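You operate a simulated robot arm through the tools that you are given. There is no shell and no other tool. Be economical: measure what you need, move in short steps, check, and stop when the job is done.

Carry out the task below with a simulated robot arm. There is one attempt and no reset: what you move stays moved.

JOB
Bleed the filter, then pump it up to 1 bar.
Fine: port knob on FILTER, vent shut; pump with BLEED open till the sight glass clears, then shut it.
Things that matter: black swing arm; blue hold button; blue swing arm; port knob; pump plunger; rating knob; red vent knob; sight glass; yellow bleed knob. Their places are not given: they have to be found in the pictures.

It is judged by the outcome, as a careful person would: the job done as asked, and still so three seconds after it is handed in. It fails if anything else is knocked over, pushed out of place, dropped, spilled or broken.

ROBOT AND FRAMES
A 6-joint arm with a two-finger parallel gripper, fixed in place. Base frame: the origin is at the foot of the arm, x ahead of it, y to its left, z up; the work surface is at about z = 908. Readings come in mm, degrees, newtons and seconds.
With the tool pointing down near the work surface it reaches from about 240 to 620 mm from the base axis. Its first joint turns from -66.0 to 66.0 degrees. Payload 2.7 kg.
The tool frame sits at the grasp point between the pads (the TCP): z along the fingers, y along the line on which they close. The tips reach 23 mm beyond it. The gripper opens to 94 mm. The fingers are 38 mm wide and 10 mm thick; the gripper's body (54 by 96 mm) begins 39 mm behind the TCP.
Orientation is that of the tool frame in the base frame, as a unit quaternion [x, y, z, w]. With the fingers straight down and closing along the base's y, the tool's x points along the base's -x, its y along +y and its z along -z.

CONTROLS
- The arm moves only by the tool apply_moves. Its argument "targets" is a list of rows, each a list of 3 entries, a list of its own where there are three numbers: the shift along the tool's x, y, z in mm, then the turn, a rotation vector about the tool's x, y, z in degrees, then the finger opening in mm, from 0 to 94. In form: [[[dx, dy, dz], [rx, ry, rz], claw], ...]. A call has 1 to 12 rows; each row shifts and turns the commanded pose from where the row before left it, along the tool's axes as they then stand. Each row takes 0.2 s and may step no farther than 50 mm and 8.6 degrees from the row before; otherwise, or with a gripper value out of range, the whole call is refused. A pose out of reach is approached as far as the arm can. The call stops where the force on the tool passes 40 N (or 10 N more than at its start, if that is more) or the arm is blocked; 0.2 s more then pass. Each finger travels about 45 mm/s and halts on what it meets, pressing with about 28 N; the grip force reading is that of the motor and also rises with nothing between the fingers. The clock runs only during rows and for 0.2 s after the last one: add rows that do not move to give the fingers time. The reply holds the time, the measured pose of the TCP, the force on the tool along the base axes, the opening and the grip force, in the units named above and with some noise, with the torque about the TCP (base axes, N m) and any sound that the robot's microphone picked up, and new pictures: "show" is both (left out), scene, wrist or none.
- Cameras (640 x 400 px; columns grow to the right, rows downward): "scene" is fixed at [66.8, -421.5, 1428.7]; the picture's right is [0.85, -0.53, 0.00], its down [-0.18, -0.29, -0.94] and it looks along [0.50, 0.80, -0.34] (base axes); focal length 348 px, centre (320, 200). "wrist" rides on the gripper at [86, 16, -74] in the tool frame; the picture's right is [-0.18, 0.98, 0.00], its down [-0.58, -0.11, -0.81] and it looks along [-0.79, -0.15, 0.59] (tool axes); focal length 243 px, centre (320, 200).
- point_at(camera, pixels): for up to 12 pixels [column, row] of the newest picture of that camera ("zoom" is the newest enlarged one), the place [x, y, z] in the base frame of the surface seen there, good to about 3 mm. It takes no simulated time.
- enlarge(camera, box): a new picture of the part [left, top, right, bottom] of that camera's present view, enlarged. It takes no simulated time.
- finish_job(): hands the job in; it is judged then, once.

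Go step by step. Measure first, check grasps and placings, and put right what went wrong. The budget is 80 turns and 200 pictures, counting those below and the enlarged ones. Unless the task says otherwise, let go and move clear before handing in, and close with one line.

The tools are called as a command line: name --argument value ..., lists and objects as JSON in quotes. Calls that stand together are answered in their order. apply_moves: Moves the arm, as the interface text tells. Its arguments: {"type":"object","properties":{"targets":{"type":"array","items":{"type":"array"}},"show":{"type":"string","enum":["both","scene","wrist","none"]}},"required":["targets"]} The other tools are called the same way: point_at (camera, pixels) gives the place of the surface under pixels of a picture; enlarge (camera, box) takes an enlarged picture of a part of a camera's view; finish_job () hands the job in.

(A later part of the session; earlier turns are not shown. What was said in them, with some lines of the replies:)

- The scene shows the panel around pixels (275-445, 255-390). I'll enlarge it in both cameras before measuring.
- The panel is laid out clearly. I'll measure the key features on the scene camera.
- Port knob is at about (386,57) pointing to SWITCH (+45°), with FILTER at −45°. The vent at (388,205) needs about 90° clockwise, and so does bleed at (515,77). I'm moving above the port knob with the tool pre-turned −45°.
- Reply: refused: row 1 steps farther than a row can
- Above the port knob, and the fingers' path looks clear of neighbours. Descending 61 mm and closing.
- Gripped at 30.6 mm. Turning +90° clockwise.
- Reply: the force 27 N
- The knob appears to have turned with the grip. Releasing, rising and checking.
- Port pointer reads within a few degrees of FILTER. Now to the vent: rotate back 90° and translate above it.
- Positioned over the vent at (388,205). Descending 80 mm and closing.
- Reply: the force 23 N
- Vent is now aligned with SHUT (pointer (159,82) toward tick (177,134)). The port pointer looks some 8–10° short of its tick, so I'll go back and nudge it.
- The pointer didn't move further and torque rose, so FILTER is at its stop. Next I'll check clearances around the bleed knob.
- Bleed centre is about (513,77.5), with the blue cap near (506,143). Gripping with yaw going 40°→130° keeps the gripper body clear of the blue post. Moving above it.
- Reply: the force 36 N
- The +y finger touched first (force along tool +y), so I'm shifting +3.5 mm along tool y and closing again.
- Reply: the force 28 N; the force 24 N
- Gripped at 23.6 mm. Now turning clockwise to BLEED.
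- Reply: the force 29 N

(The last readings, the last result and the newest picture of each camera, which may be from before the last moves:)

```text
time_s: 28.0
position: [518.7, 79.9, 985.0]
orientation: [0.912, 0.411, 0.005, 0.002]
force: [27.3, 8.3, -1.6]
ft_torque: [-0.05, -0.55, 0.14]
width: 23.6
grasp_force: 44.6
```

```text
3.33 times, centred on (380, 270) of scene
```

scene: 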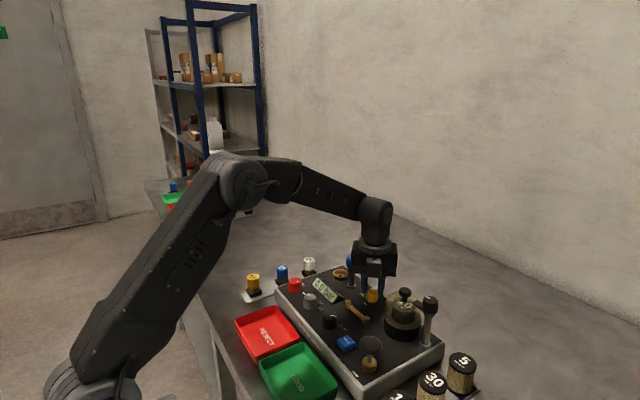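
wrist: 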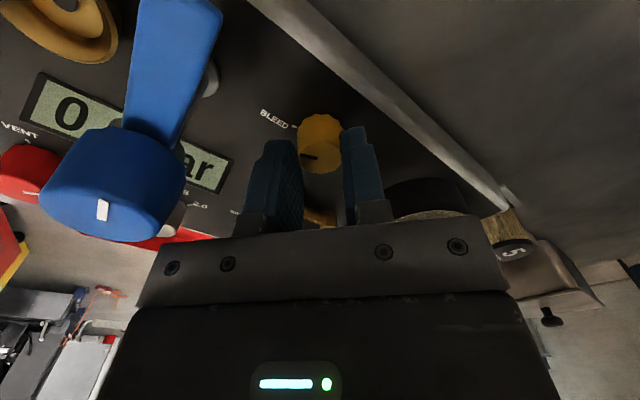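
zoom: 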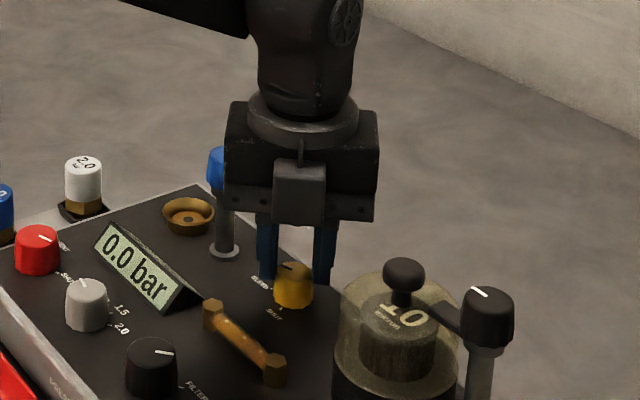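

Bleed pointer now faces BLEED. Releasing, lifting, and travelling to the pump at about (386,−72) with fingers closing.

apply_moves --targets '[[[0, 0, 0], [0, 0, 0], 36], [[0, 0, 0], [0, 0, 0], 36], [[0, 0, -40], [0, 0, 0], 36], [[0, 0, -40], [0, 0, 0], 20], [[0, 0, 0], [0, 0, 0], 0]]'

enlarge --camera "scene" --box '[310, 250, 400, 330]'

```text
time_s: 29.2
position: [516.2, 79.4, 1065.9]
orientation: [0.911, 0.411, 0.0, 0.001]
force: [0.9, -0.3, 0.6]
ft_torque: [0.02, 0.0, 0.04]
width: 0.0
grasp_force: 16.0
```

scene: 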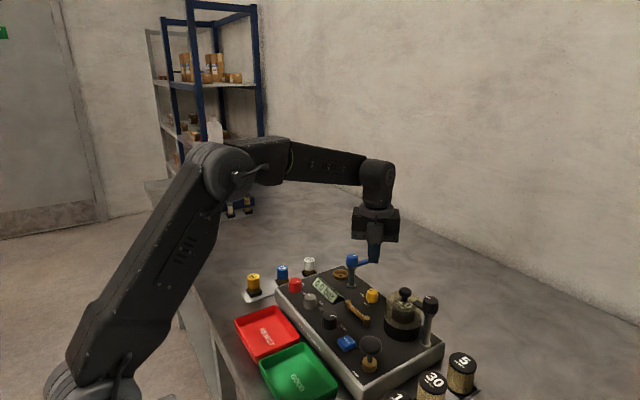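
wrist: 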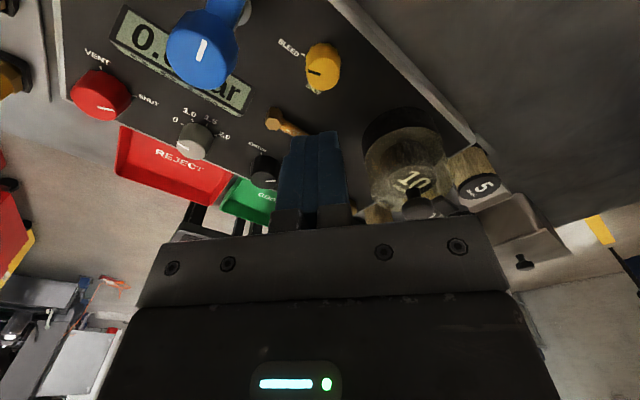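

```text
5.00 times, centred on (355, 290) of scene
```

zoom: 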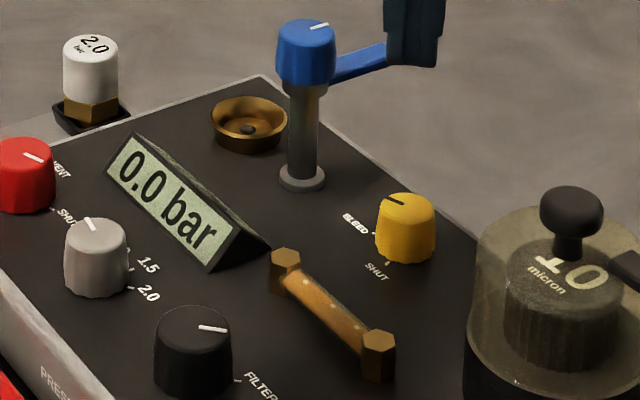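

Bleed is on BLEED. Travelling to the pump.

apply_moves --targets '[[[-40, 0, 0], [0, 0, 0], 0], [[-40, 0, 0], [0, 0, 0], 0], [[-40, 0, 0], [0, 0, 0], 0], [[-40, 0, 0], [0, 0, 0], 0], [[-40, 1, 0], [0, 0, 0], 0], [[0, 0, 25], [0, 0, 0], 0]]'

enlarge --camera "scene" --box '[310, 240, 450, 390]'

```text
time_s: 30.6
position: [384.5, -73.4, 1040.1]
orientation: [0.911, 0.412, 0.001, 0.002]
force: [0.3, 0.5, 1.1]
ft_torque: [-0.02, -0.03, -0.03]
width: 0.1
grasp_force: 28.1
```

scene: 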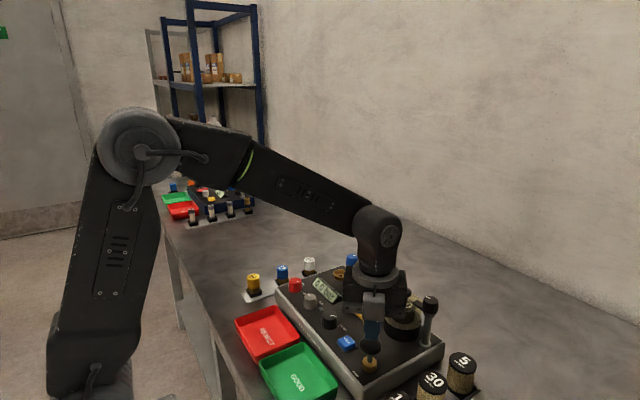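
wrist: 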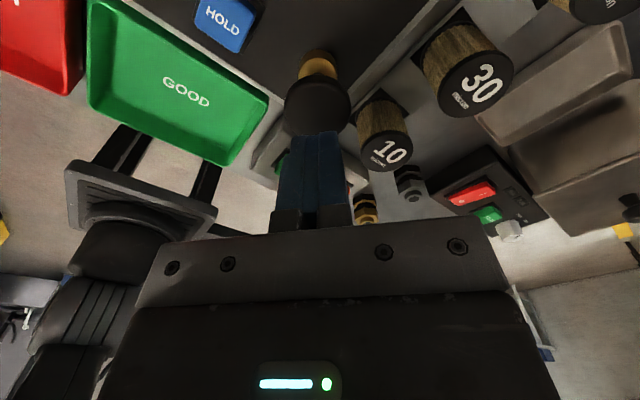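

```text
2.67 times, centred on (380, 315) of scene
```

zoom: 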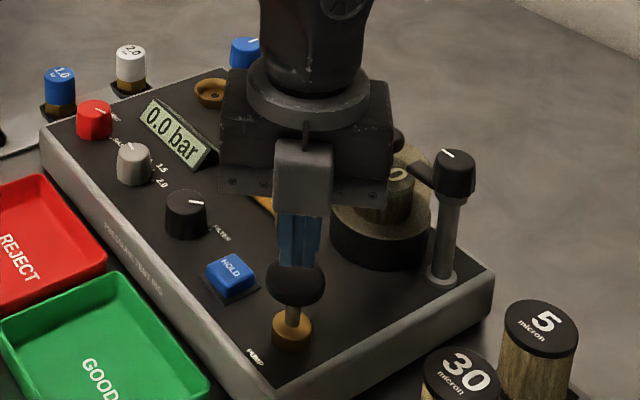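

Fingers are centred over the plunger. First slow press to find the stroke.

apply_moves --targets '[[[0, 0, 13], [0, 0, 0], 0], [[0, 0, 6], [0, 0, 0], 0], [[0, 0, 6], [0, 0, 0], 0], [[0, 0, 6], [0, 0, 0], 0], [[0, 0, 6], [0, 0, 0], 0], [[0, 0, 6], [0, 0, 0], 0]]'

enlarge --camera "scene" --box '[310, 240, 450, 390]'

```text
time_s: 32.0
position: [384.8, -73.2, 1000.7]
orientation: [0.911, 0.412, 0.003, 0.001]
force: [-9.7, 0.5, 30.4]
ft_torque: [0.19, 0.08, -0.09]
width: 0.0
grasp_force: 27.6
```

scene: 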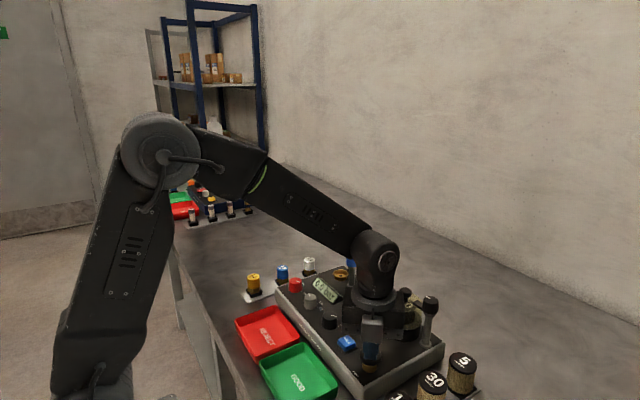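
wrist: 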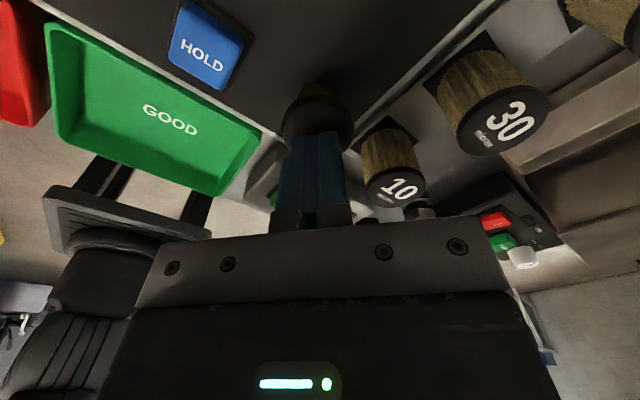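

```text
2.67 times, centred on (380, 315) of scene
```

zoom: 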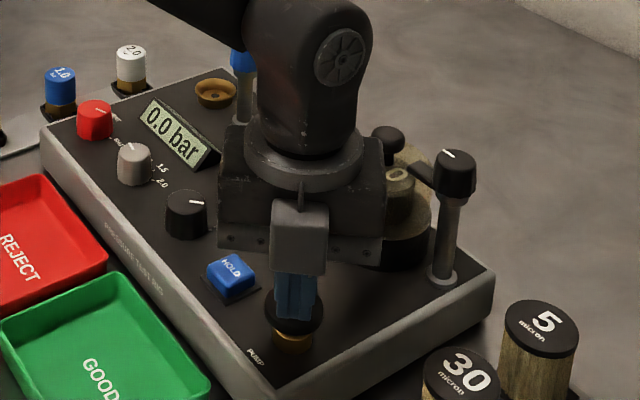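

Plunger went down about 24 mm, with 30 N. Rising to see if it springs back.

apply_moves --targets '[[[0, 0, -20], [0, 0, 0], 0], [[0, 0, -20], [0, 0, 0], 0], [[0, 0, 0], [0, 0, 0], 0]]' --show "scene"

enlarge --camera "scene" --box '[310, 240, 450, 390]'

```text
time_s: 32.8
position: [383.7, -71.6, 1036.9]
orientation: [0.911, 0.412, 0.0, 0.001]
force: [-0.6, 0.2, 0.1]
ft_torque: [-0.01, 0.0, -0.02]
width: 0.0
grasp_force: 28.3
```

scene: 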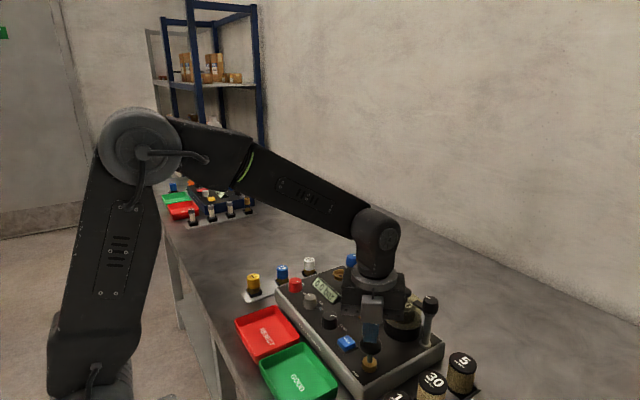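

```text
2.67 times, centred on (380, 315) of scene
```

zoom: 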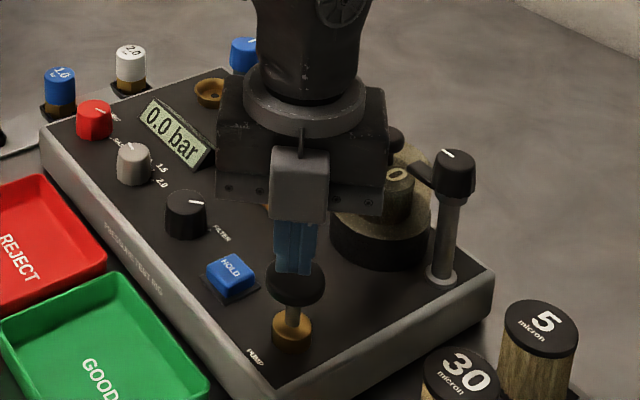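

It springs back. Three more strokes.

apply_moves --targets '[[[0, 0, 19], [0, 0, 0], 0], [[0, 0, 18], [0, 0, 0], 0], [[0, 0, -18], [0, 0, 0], 0], [[0, 0, -19], [0, 0, 0], 0], [[0, 0, 19], [0, 0, 0], 0], [[0, 0, 18], [0, 0, 0], 0], [[0, 0, -18], [0, 0, 0], 0], [[0, 0, -19], [0, 0, 0], 0], [[0, 0, 19], [0, 0, 0], 0], [[0, 0, 18], [0, 0, 0], 0], [[0, 0, -18], [0, 0, 0], 0], [[0, 0, -19], [0, 0, 0], 0]]' --show "none"

apply_moves --targets '[[[-40, 0, -25], [0, 0, 0], 0], [[-30, 0, -20], [0, 0, 0], 0], [[0, 0, 0], [0, 0, 0], 0]]' --show "scene"

enlarge --camera "scene" --box '[310, 250, 430, 350]'

```text
time_s: 35.4
position: [386.7, -70.9, 1038.5]
orientation: [0.911, 0.413, 0.0, 0.0]
force: [-0.1, -0.1, 0.4]
ft_torque: [0.03, 0.01, -0.01]
width: 0.2
grasp_force: 27.8
```

```text
time_s: 36.2
position: [337.9, -124.7, 1080.9]
orientation: [0.911, 0.412, -0.001, 0.0]
force: [0.8, -0.6, 0.0]
ft_torque: [0.01, -0.01, 0.02]
width: 0.1
grasp_force: 28.2
```

scene: 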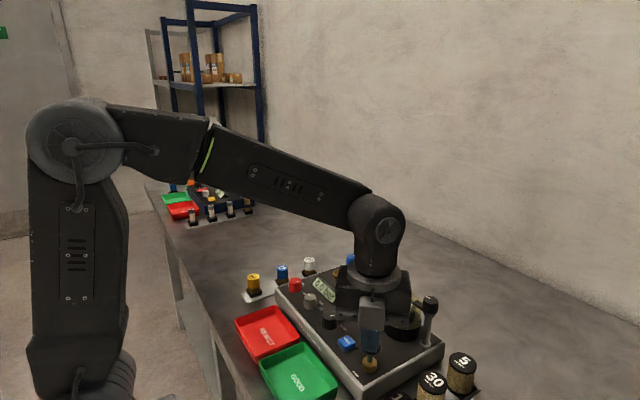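

```text
4.00 times, centred on (370, 300) of scene
```

zoom: 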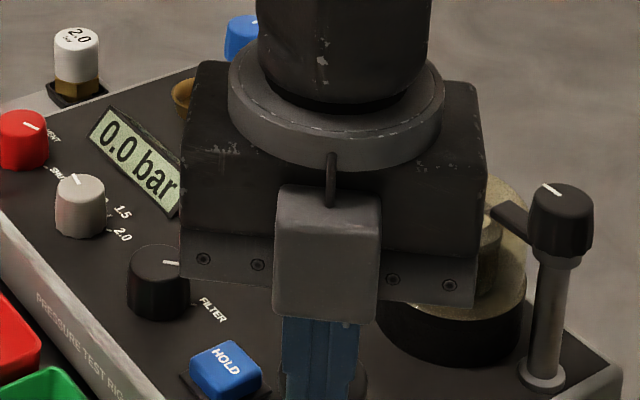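

apply_moves --targets '[[[0, -42, 0], [0, 0, 0], 0], [[0, -42, 0], [0, 0, 0], 0], [[0, -36, 0], [0, 0, 0], 0], [[0, 0, 0], [0, 0, 0], 0]]' --show "scene"

enlarge --camera "scene" --box '[310, 250, 430, 350]'

```text
time_s: 37.2
position: [246.7, -43.7, 1083.9]
orientation: [0.911, 0.412, 0.0, 0.0]
force: [-0.9, 0.1, 1.3]
ft_torque: [-0.01, 0.01, 0.01]
width: 0.1
grasp_force: 28.1
```

scene: 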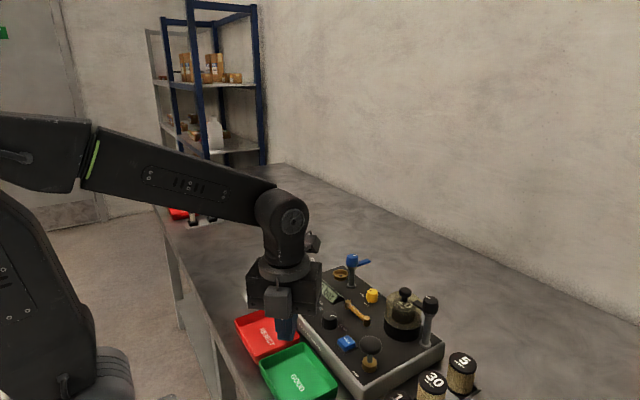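

```text
4.00 times, centred on (370, 300) of scene
```

zoom: 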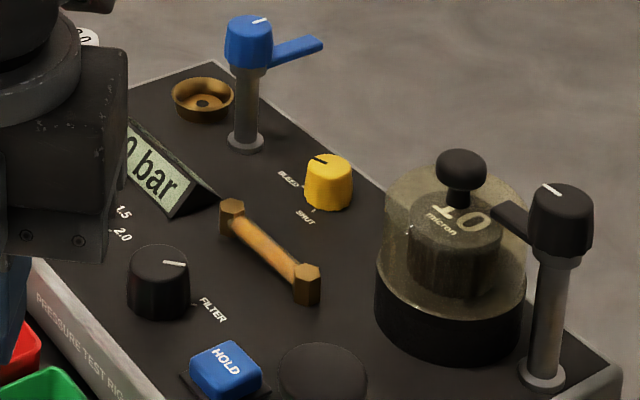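

enlarge --camera "scene" --box '[335, 290, 395, 330]'

```text
10.00 times, centred on (365, 310) of scene
```

zoom: 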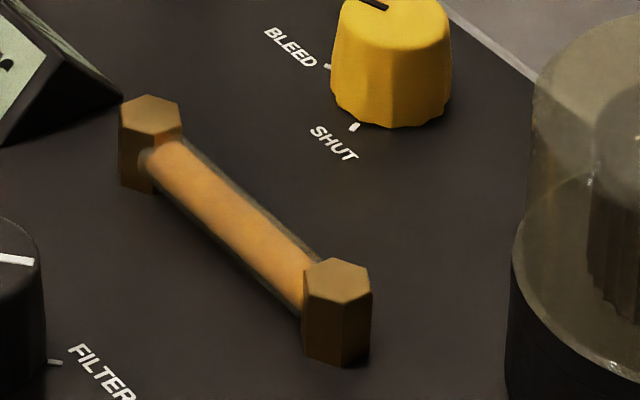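

The sight glass shows no bubbles any more. Going back to shut the bleed knob.

apply_moves --targets '[[[38.5, 17.5, 0], [0, 0, 0], 0], [[38.5, 17.5, 0], [0, 0, 0], 0], [[38.5, 17.5, 0], [0, 0, 0], 0], [[38.5, 17.5, 0], [0, 0, 0], 10], [[38.5, 17.5, 0], [0, 0, 0], 30], [[38.5, 17.5, 0], [0, 0, 0], 38], [[38.5, 17.8, 0], [0, 0, 0], 38], [[0, 0, 0], [0, 0, 0], 38], [[0, 0, 0], [0, 0, 0], 38]]'

```text
time_s: 39.2
position: [518.3, 73.8, 1082.8]
orientation: [0.911, 0.412, -0.001, -0.001]
force: [0.0, -0.3, -0.2]
ft_torque: [0.02, 0.0, -0.02]
width: 38.1
grasp_force: 0.1
```

scene: 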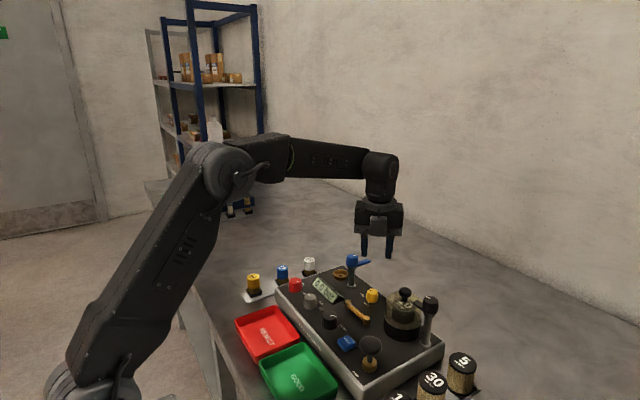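
wrist: 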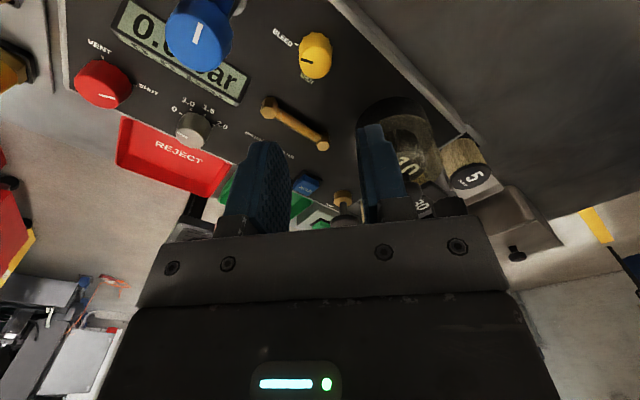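

apply_moves --targets '[[[2.4, -5.1, 40], [0, 0, 0], 38], [[0, 0, 30], [0, 0, 0], 38], [[0, 0, 28.5], [0, 0, 0], 38], [[0, 0, 0], [0, 0, 0], 15], [[0, 0, 0], [0, 0, 0], 15], [[0, 0, 0], [0, 0, 0], 15]]'

```text
time_s: 40.6
position: [517.7, 80.9, 980.7]
orientation: [0.911, 0.412, 0.001, 0.002]
force: [22.5, -19.1, -3.5]
ft_torque: [-0.12, -0.7, 0.03]
width: 28.0
grasp_force: 14.4
```

scene: 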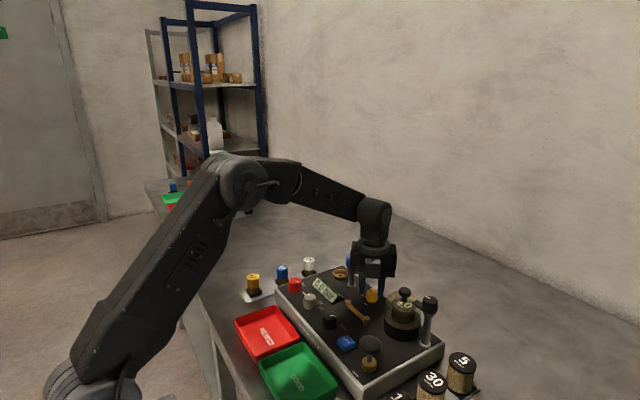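
wrist: 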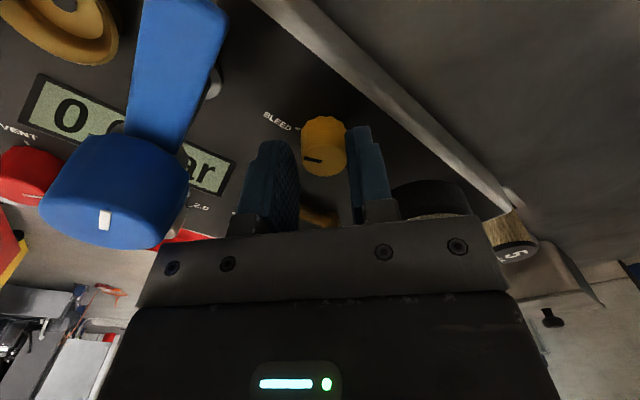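

Again the tool-+y finger touched first. Shifting +4 along tool y, rising 3 mm, and closing.

apply_moves --targets '[[[0, 4, -3], [0, 0, 0], 30], [[0, 0, 0], [0, 0, 0], 15], [[0, 0, 0], [0, 0, 0], 15], [[0, 0, 0], [0, 0, 0], 15]]'

```text
time_s: 41.6
position: [518.9, 79.6, 984.1]
orientation: [0.911, 0.413, 0.0, -0.001]
force: [4.8, 0.5, -7.6]
ft_torque: [-0.04, -0.04, 0.01]
width: 23.3
grasp_force: 45.1
```

scene: 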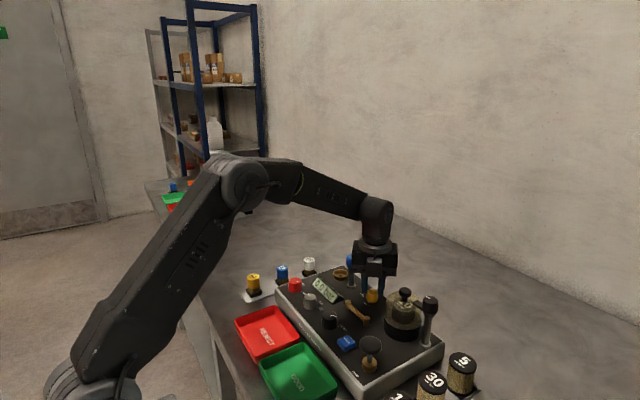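
wrist: 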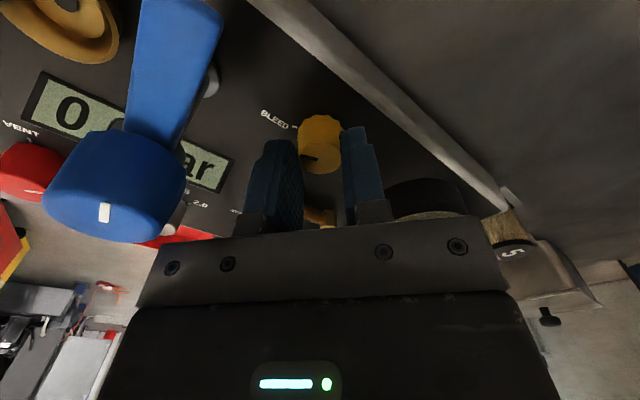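

Clean grip. Turning back counter-clockwise to SHUT.

apply_moves --targets '[[[0, 0, 0], [0, 0, -8.5], 15], [[0, 0, 0], [0, 0, -8.5], 15], [[0, 0, 0], [0, 0, -8.5], 15], [[0, 0, 0], [0, 0, -8.5], 15], [[0, 0, 0], [0, 0, -8.5], 15], [[0, 0, 0], [0, 0, -8.5], 15], [[0, 0, 0], [0, 0, -8.5], 15], [[0, 0, 0], [0, 0, -8.5], 15], [[0, 0, 0], [0, 0, -8.5], 15], [[0, 0, 0], [0, 0, -8.5], 15], [[0, 0, 0], [0, 0, -8.5], 15], [[0, 0, 0], [0, 0, 0], 15]]' --show "none"

apply_moves --targets '[[[0, 0, 0], [0, 0, 0], 36], [[0, 0, 0], [0, 0, 0], 36], [[0, 0, -40], [0, 0, 0], 36], [[0, 0, -40], [0, 0, 0], 20], [[0, 0, 0], [0, 0, 0], 0]]'

enlarge --camera "scene" --box '[335, 280, 395, 320]'

```text
time_s: 44.2
position: [521.2, 75.3, 988.0]
orientation: [0.323, 0.946, -0.002, 0.003]
force: [-7.0, -11.7, -2.5]
ft_torque: [-0.24, 0.1, -0.01]
width: 23.1
grasp_force: 33.3
```

```text
time_s: 45.4
position: [519.7, 77.6, 1067.8]
orientation: [0.324, 0.946, -0.001, 0.0]
force: [0.6, -0.2, 0.4]
ft_torque: [-0.02, -0.02, 0.01]
width: 0.0
grasp_force: 15.9
```

scene: 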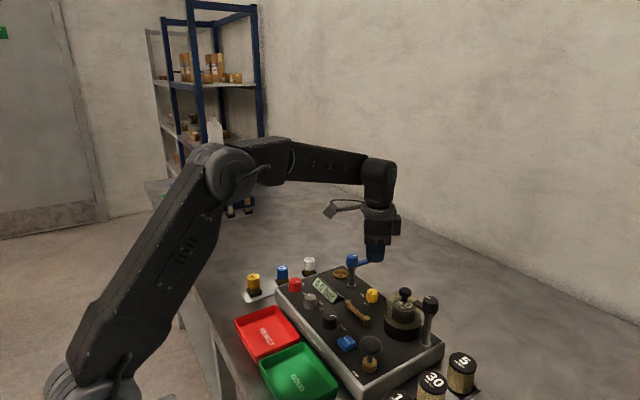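
wrist: 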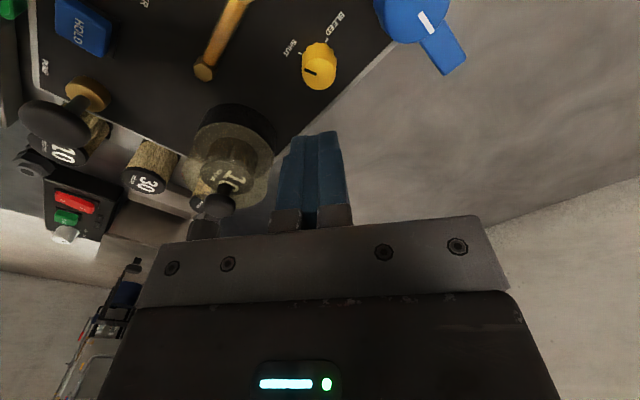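

```text
10.00 times, centred on (365, 300) of scene
```

zoom: 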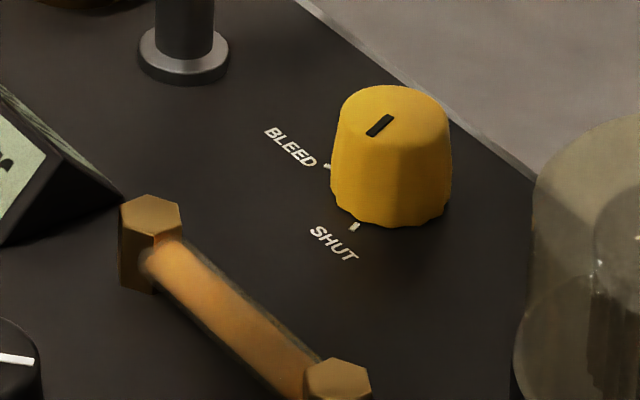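

Bleed is back on SHUT. Rotating to the earlier yaw so the display stays visible while pumping, then moving to the pump.

apply_moves --targets '[[[0, 0, 0], [0, 0, 8.5], 0], [[0, 0, 0], [0, 0, 8.5], 0], [[0, 0, 0], [0, 0, 8.5], 0], [[0, 0, 0], [0, 0, 8.5], 0], [[0, 0, 0], [0, 0, 8.5], 0], [[0, 0, 0], [0, 0, 8.5], 0], [[0, 0, 0], [0, 0, 8.5], 0], [[0, 0, 0], [0, 0, 8.5], 0], [[0, 0, 0], [0, 0, 8.5], 0], [[0, 0, 0], [0, 0, 8.5], 0], [[0, 0, 0], [0, 0, 8.5], 0]]' --show "none"

apply_moves --targets '[[[-40, 0, 0], [0, 0, 0], 0], [[-40, 0, 0], [0, 0, 0], 0], [[-40, 0, 0], [0, 0, 0], 0], [[-40, -1, 0], [0, 0, 0], 0], [[-40, -1, 0], [0, 0, 0], 0], [[0, 0, 28], [0, 0, 0], 0], [[0, 0, 0], [0, 0, 0], 0]]' --show "scene"

```text
time_s: 47.8
position: [519.1, 79.0, 1066.8]
orientation: [0.912, 0.41, 0.0, 0.0]
force: [-0.2, 0.8, -0.1]
ft_torque: [0.03, 0.0, -0.01]
width: 0.0
grasp_force: 28.0
```

```text
time_s: 49.4
position: [388.1, -71.9, 1038.7]
orientation: [0.911, 0.412, 0.0, 0.001]
force: [-0.7, 0.7, -1.0]
ft_torque: [0.04, 0.0, -0.01]
width: 0.0
grasp_force: 27.5
```

scene: 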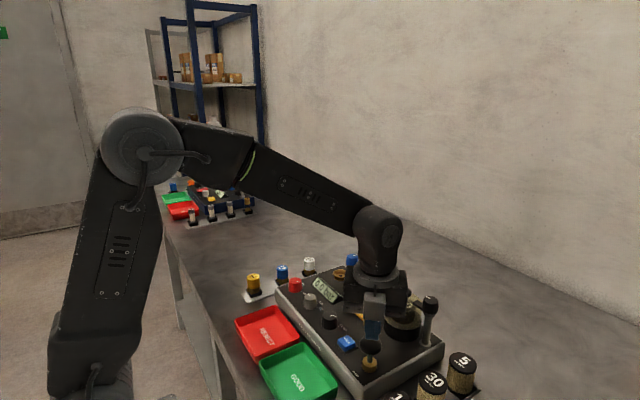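

One stroke, then read the display.

apply_moves --targets '[[[0, 0, 19], [0, 0, 0], 0], [[0, 0, 18], [0, 0, 0], 0], [[0, 0, -18], [0, 0, 0], 0], [[0, 0, -19], [0, 0, 0], 0], [[0, 0, 0], [0, 0, 0], 0]]' --show "none"

enlarge --camera "scene" --box '[270, 260, 370, 330]'

```text
time_s: 50.6
position: [386.7, -70.5, 1038.9]
orientation: [0.911, 0.413, 0.0, 0.0]
force: [-0.4, -0.3, -0.9]
ft_torque: [0.0, -0.02, -0.03]
width: 0.1
grasp_force: 28.2
```

```text
5.71 times, centred on (320, 295) of scene
```

zoom: 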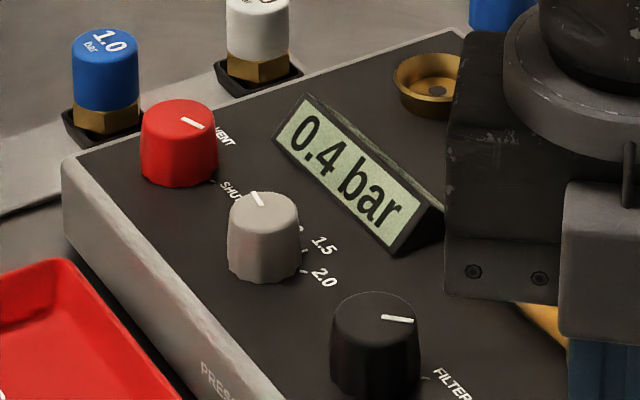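

0.4 bar after one stroke. A second full stroke.

apply_moves --targets '[[[0, 0, 19], [0, 0, 0], 0], [[0, 0, 18], [0, 0, 0], 0], [[0, 0, -18], [0, 0, 0], 0], [[0, 0, -19], [0, 0, 0], 0], [[0, 0, 0], [0, 0, 0], 0]]' --show "none"

enlarge --camera "scene" --box '[270, 260, 370, 330]'

```text
time_s: 51.8
position: [386.9, -69.9, 1038.1]
orientation: [0.911, 0.413, 0.0, 0.0]
force: [-1.0, -0.1, 0.2]
ft_torque: [-0.02, -0.01, -0.02]
width: 0.0
grasp_force: 27.5
```

```text
5.71 times, centred on (320, 295) of scene
```

zoom: 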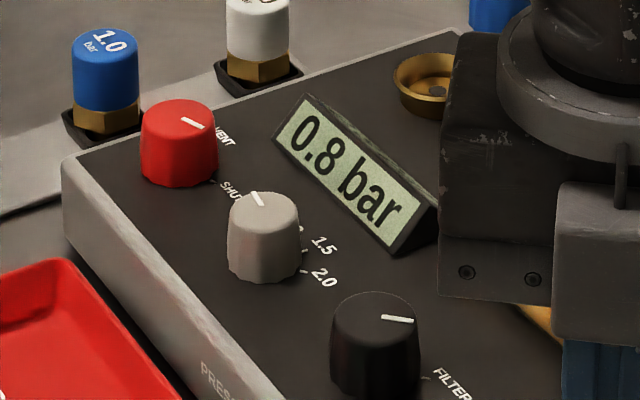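

0.8 bar. Now a partial stroke in small steps, reading the display.

apply_moves --targets '[[[0, 0, 14], [0, 0, 0], 0], [[0, 0, 7], [0, 0, 0], 0], [[0, 0, 0], [0, 0, 0], 0]]' --show "none"

enlarge --camera "scene" --box '[270, 260, 370, 330]'

```text
time_s: 52.6
position: [384.7, -69.8, 1017.4]
orientation: [0.911, 0.412, 0.001, 0.001]
force: [1.2, 0.5, 3.1]
ft_torque: [0.04, 0.0, 0.01]
width: 0.0
grasp_force: 28.0
```

```text
5.71 times, centred on (320, 295) of scene
```

zoom: 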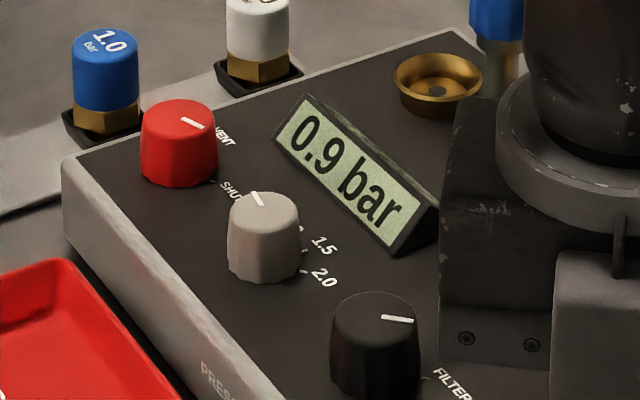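

0.9 bar, proportional to travel. Pressing 3 mm further.

apply_moves --targets '[[[0, 0, 3], [0, 0, 0], 0], [[0, 0, 0], [0, 0, 0], 0]]' --show "none"

enlarge --camera "scene" --box '[290, 265, 360, 315]'

```text
time_s: 53.2
position: [384.6, -70.5, 1014.2]
orientation: [0.911, 0.412, -0.001, 0.0]
force: [-0.4, -0.8, 3.2]
ft_torque: [-0.02, -0.02, 0.0]
width: 0.3
grasp_force: 28.0
```

```text
8.00 times, centred on (325, 290) of scene
```

zoom: 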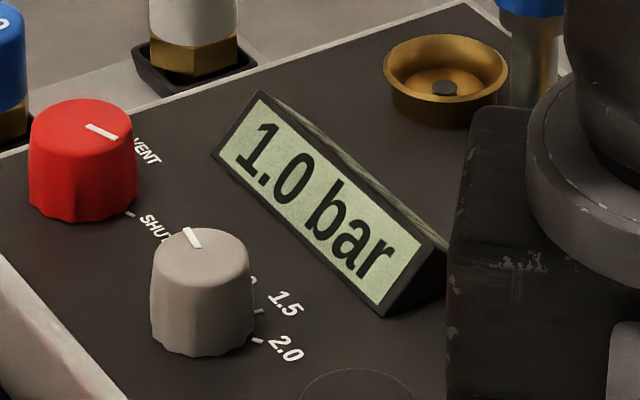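

1.0 bar, reached within the last 3 mm. A further 1.5 mm puts it mid-digit, then lift clear.

apply_moves --targets '[[[0, 0, 1.5], [0, 0, 0], 0], [[0, 0, 0], [0, 0, 0], 0], [[0, 0, -20], [0, 0, 0], 0], [[0, 0, -40], [0, 0, 0], 0], [[0, -40, 0], [0, 0, 0], 0], [[0, -40, 0], [0, 0, 0], 0], [[0, -40, 0], [0, 0, 0], 0], [[0, 0, 0], [0, 0, 0], 0], [[0, 0, 0], [0, 0, 0], 0]]' --show "scene"

enlarge --camera "scene" --box '[270, 250, 450, 390]'

```text
time_s: 55.2
position: [295.5, 11.1, 1073.8]
orientation: [0.911, 0.412, 0.0, 0.001]
force: [0.3, 0.0, 0.3]
ft_torque: [-0.02, -0.01, -0.01]
width: 0.0
grasp_force: 27.8
```

scene: 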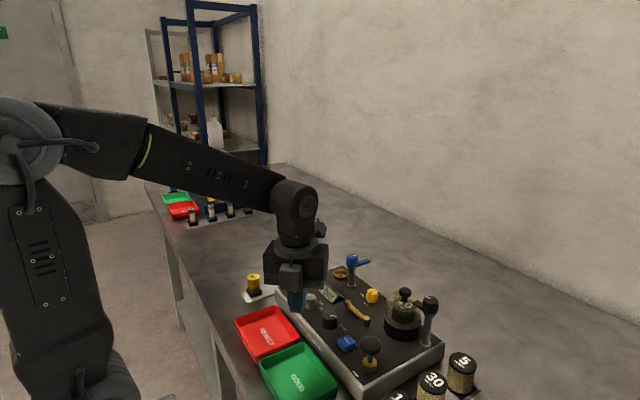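

```text
2.86 times, centred on (360, 320) of scene
```

zoom: 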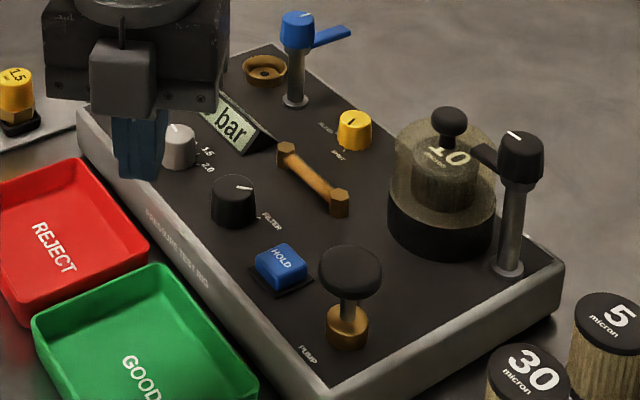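

Display is hidden by the gripper; I'll raise it to verify that the pressure holds.

apply_moves --targets '[[[0, 0, -45], [0, 0, 0], 20], [[0, 0, -45], [0, 0, 0], 40], [[0, 0, -45], [0, 0, 0], 40], [[0, 0, 0], [0, 0, 0], 40], [[0, 0, 0], [0, 0, 0], 40], [[0, 0, 0], [0, 0, 0], 40], [[0, 0, 0], [0, 0, 0], 40], [[0, 0, 0], [0, 0, 0], 40], [[0, 0, 0], [0, 0, 0], 40], [[0, 0, 0], [0, 0, 0], 40]]' --show "scene"

enlarge --camera "scene" --box '[270, 255, 390, 335]'

```text
time_s: 57.4
position: [294.7, 11.6, 1207.8]
orientation: [0.911, 0.413, 0.001, -0.001]
force: [-0.3, 0.6, -0.2]
ft_torque: [0.01, 0.01, 0.0]
width: 40.2
grasp_force: 0.1
```

scene: 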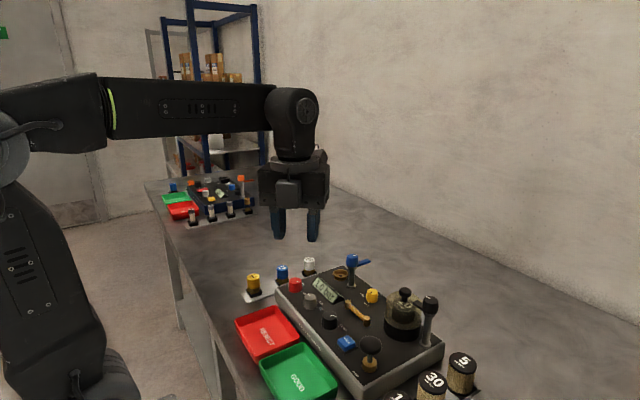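

```text
5.00 times, centred on (330, 295) of scene
```

zoom: 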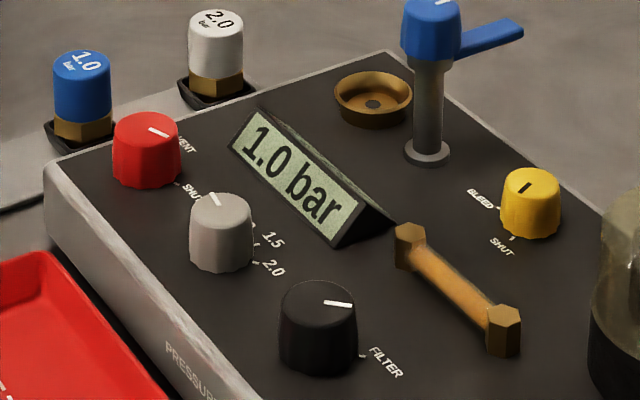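

The display holds at 1.0 bar, the sight glass is clear, bleed and vent are on SHUT, the port is on FILTER, and the arm is clear. Handing in.

finish_job

```text
The job is handed in.
```

The filter is bled (no bubbles left in the sight glass) and pumped up. The display held at 1.0 bar, with the bleed and vent shut, the port knob on FILTER and the arm clear.
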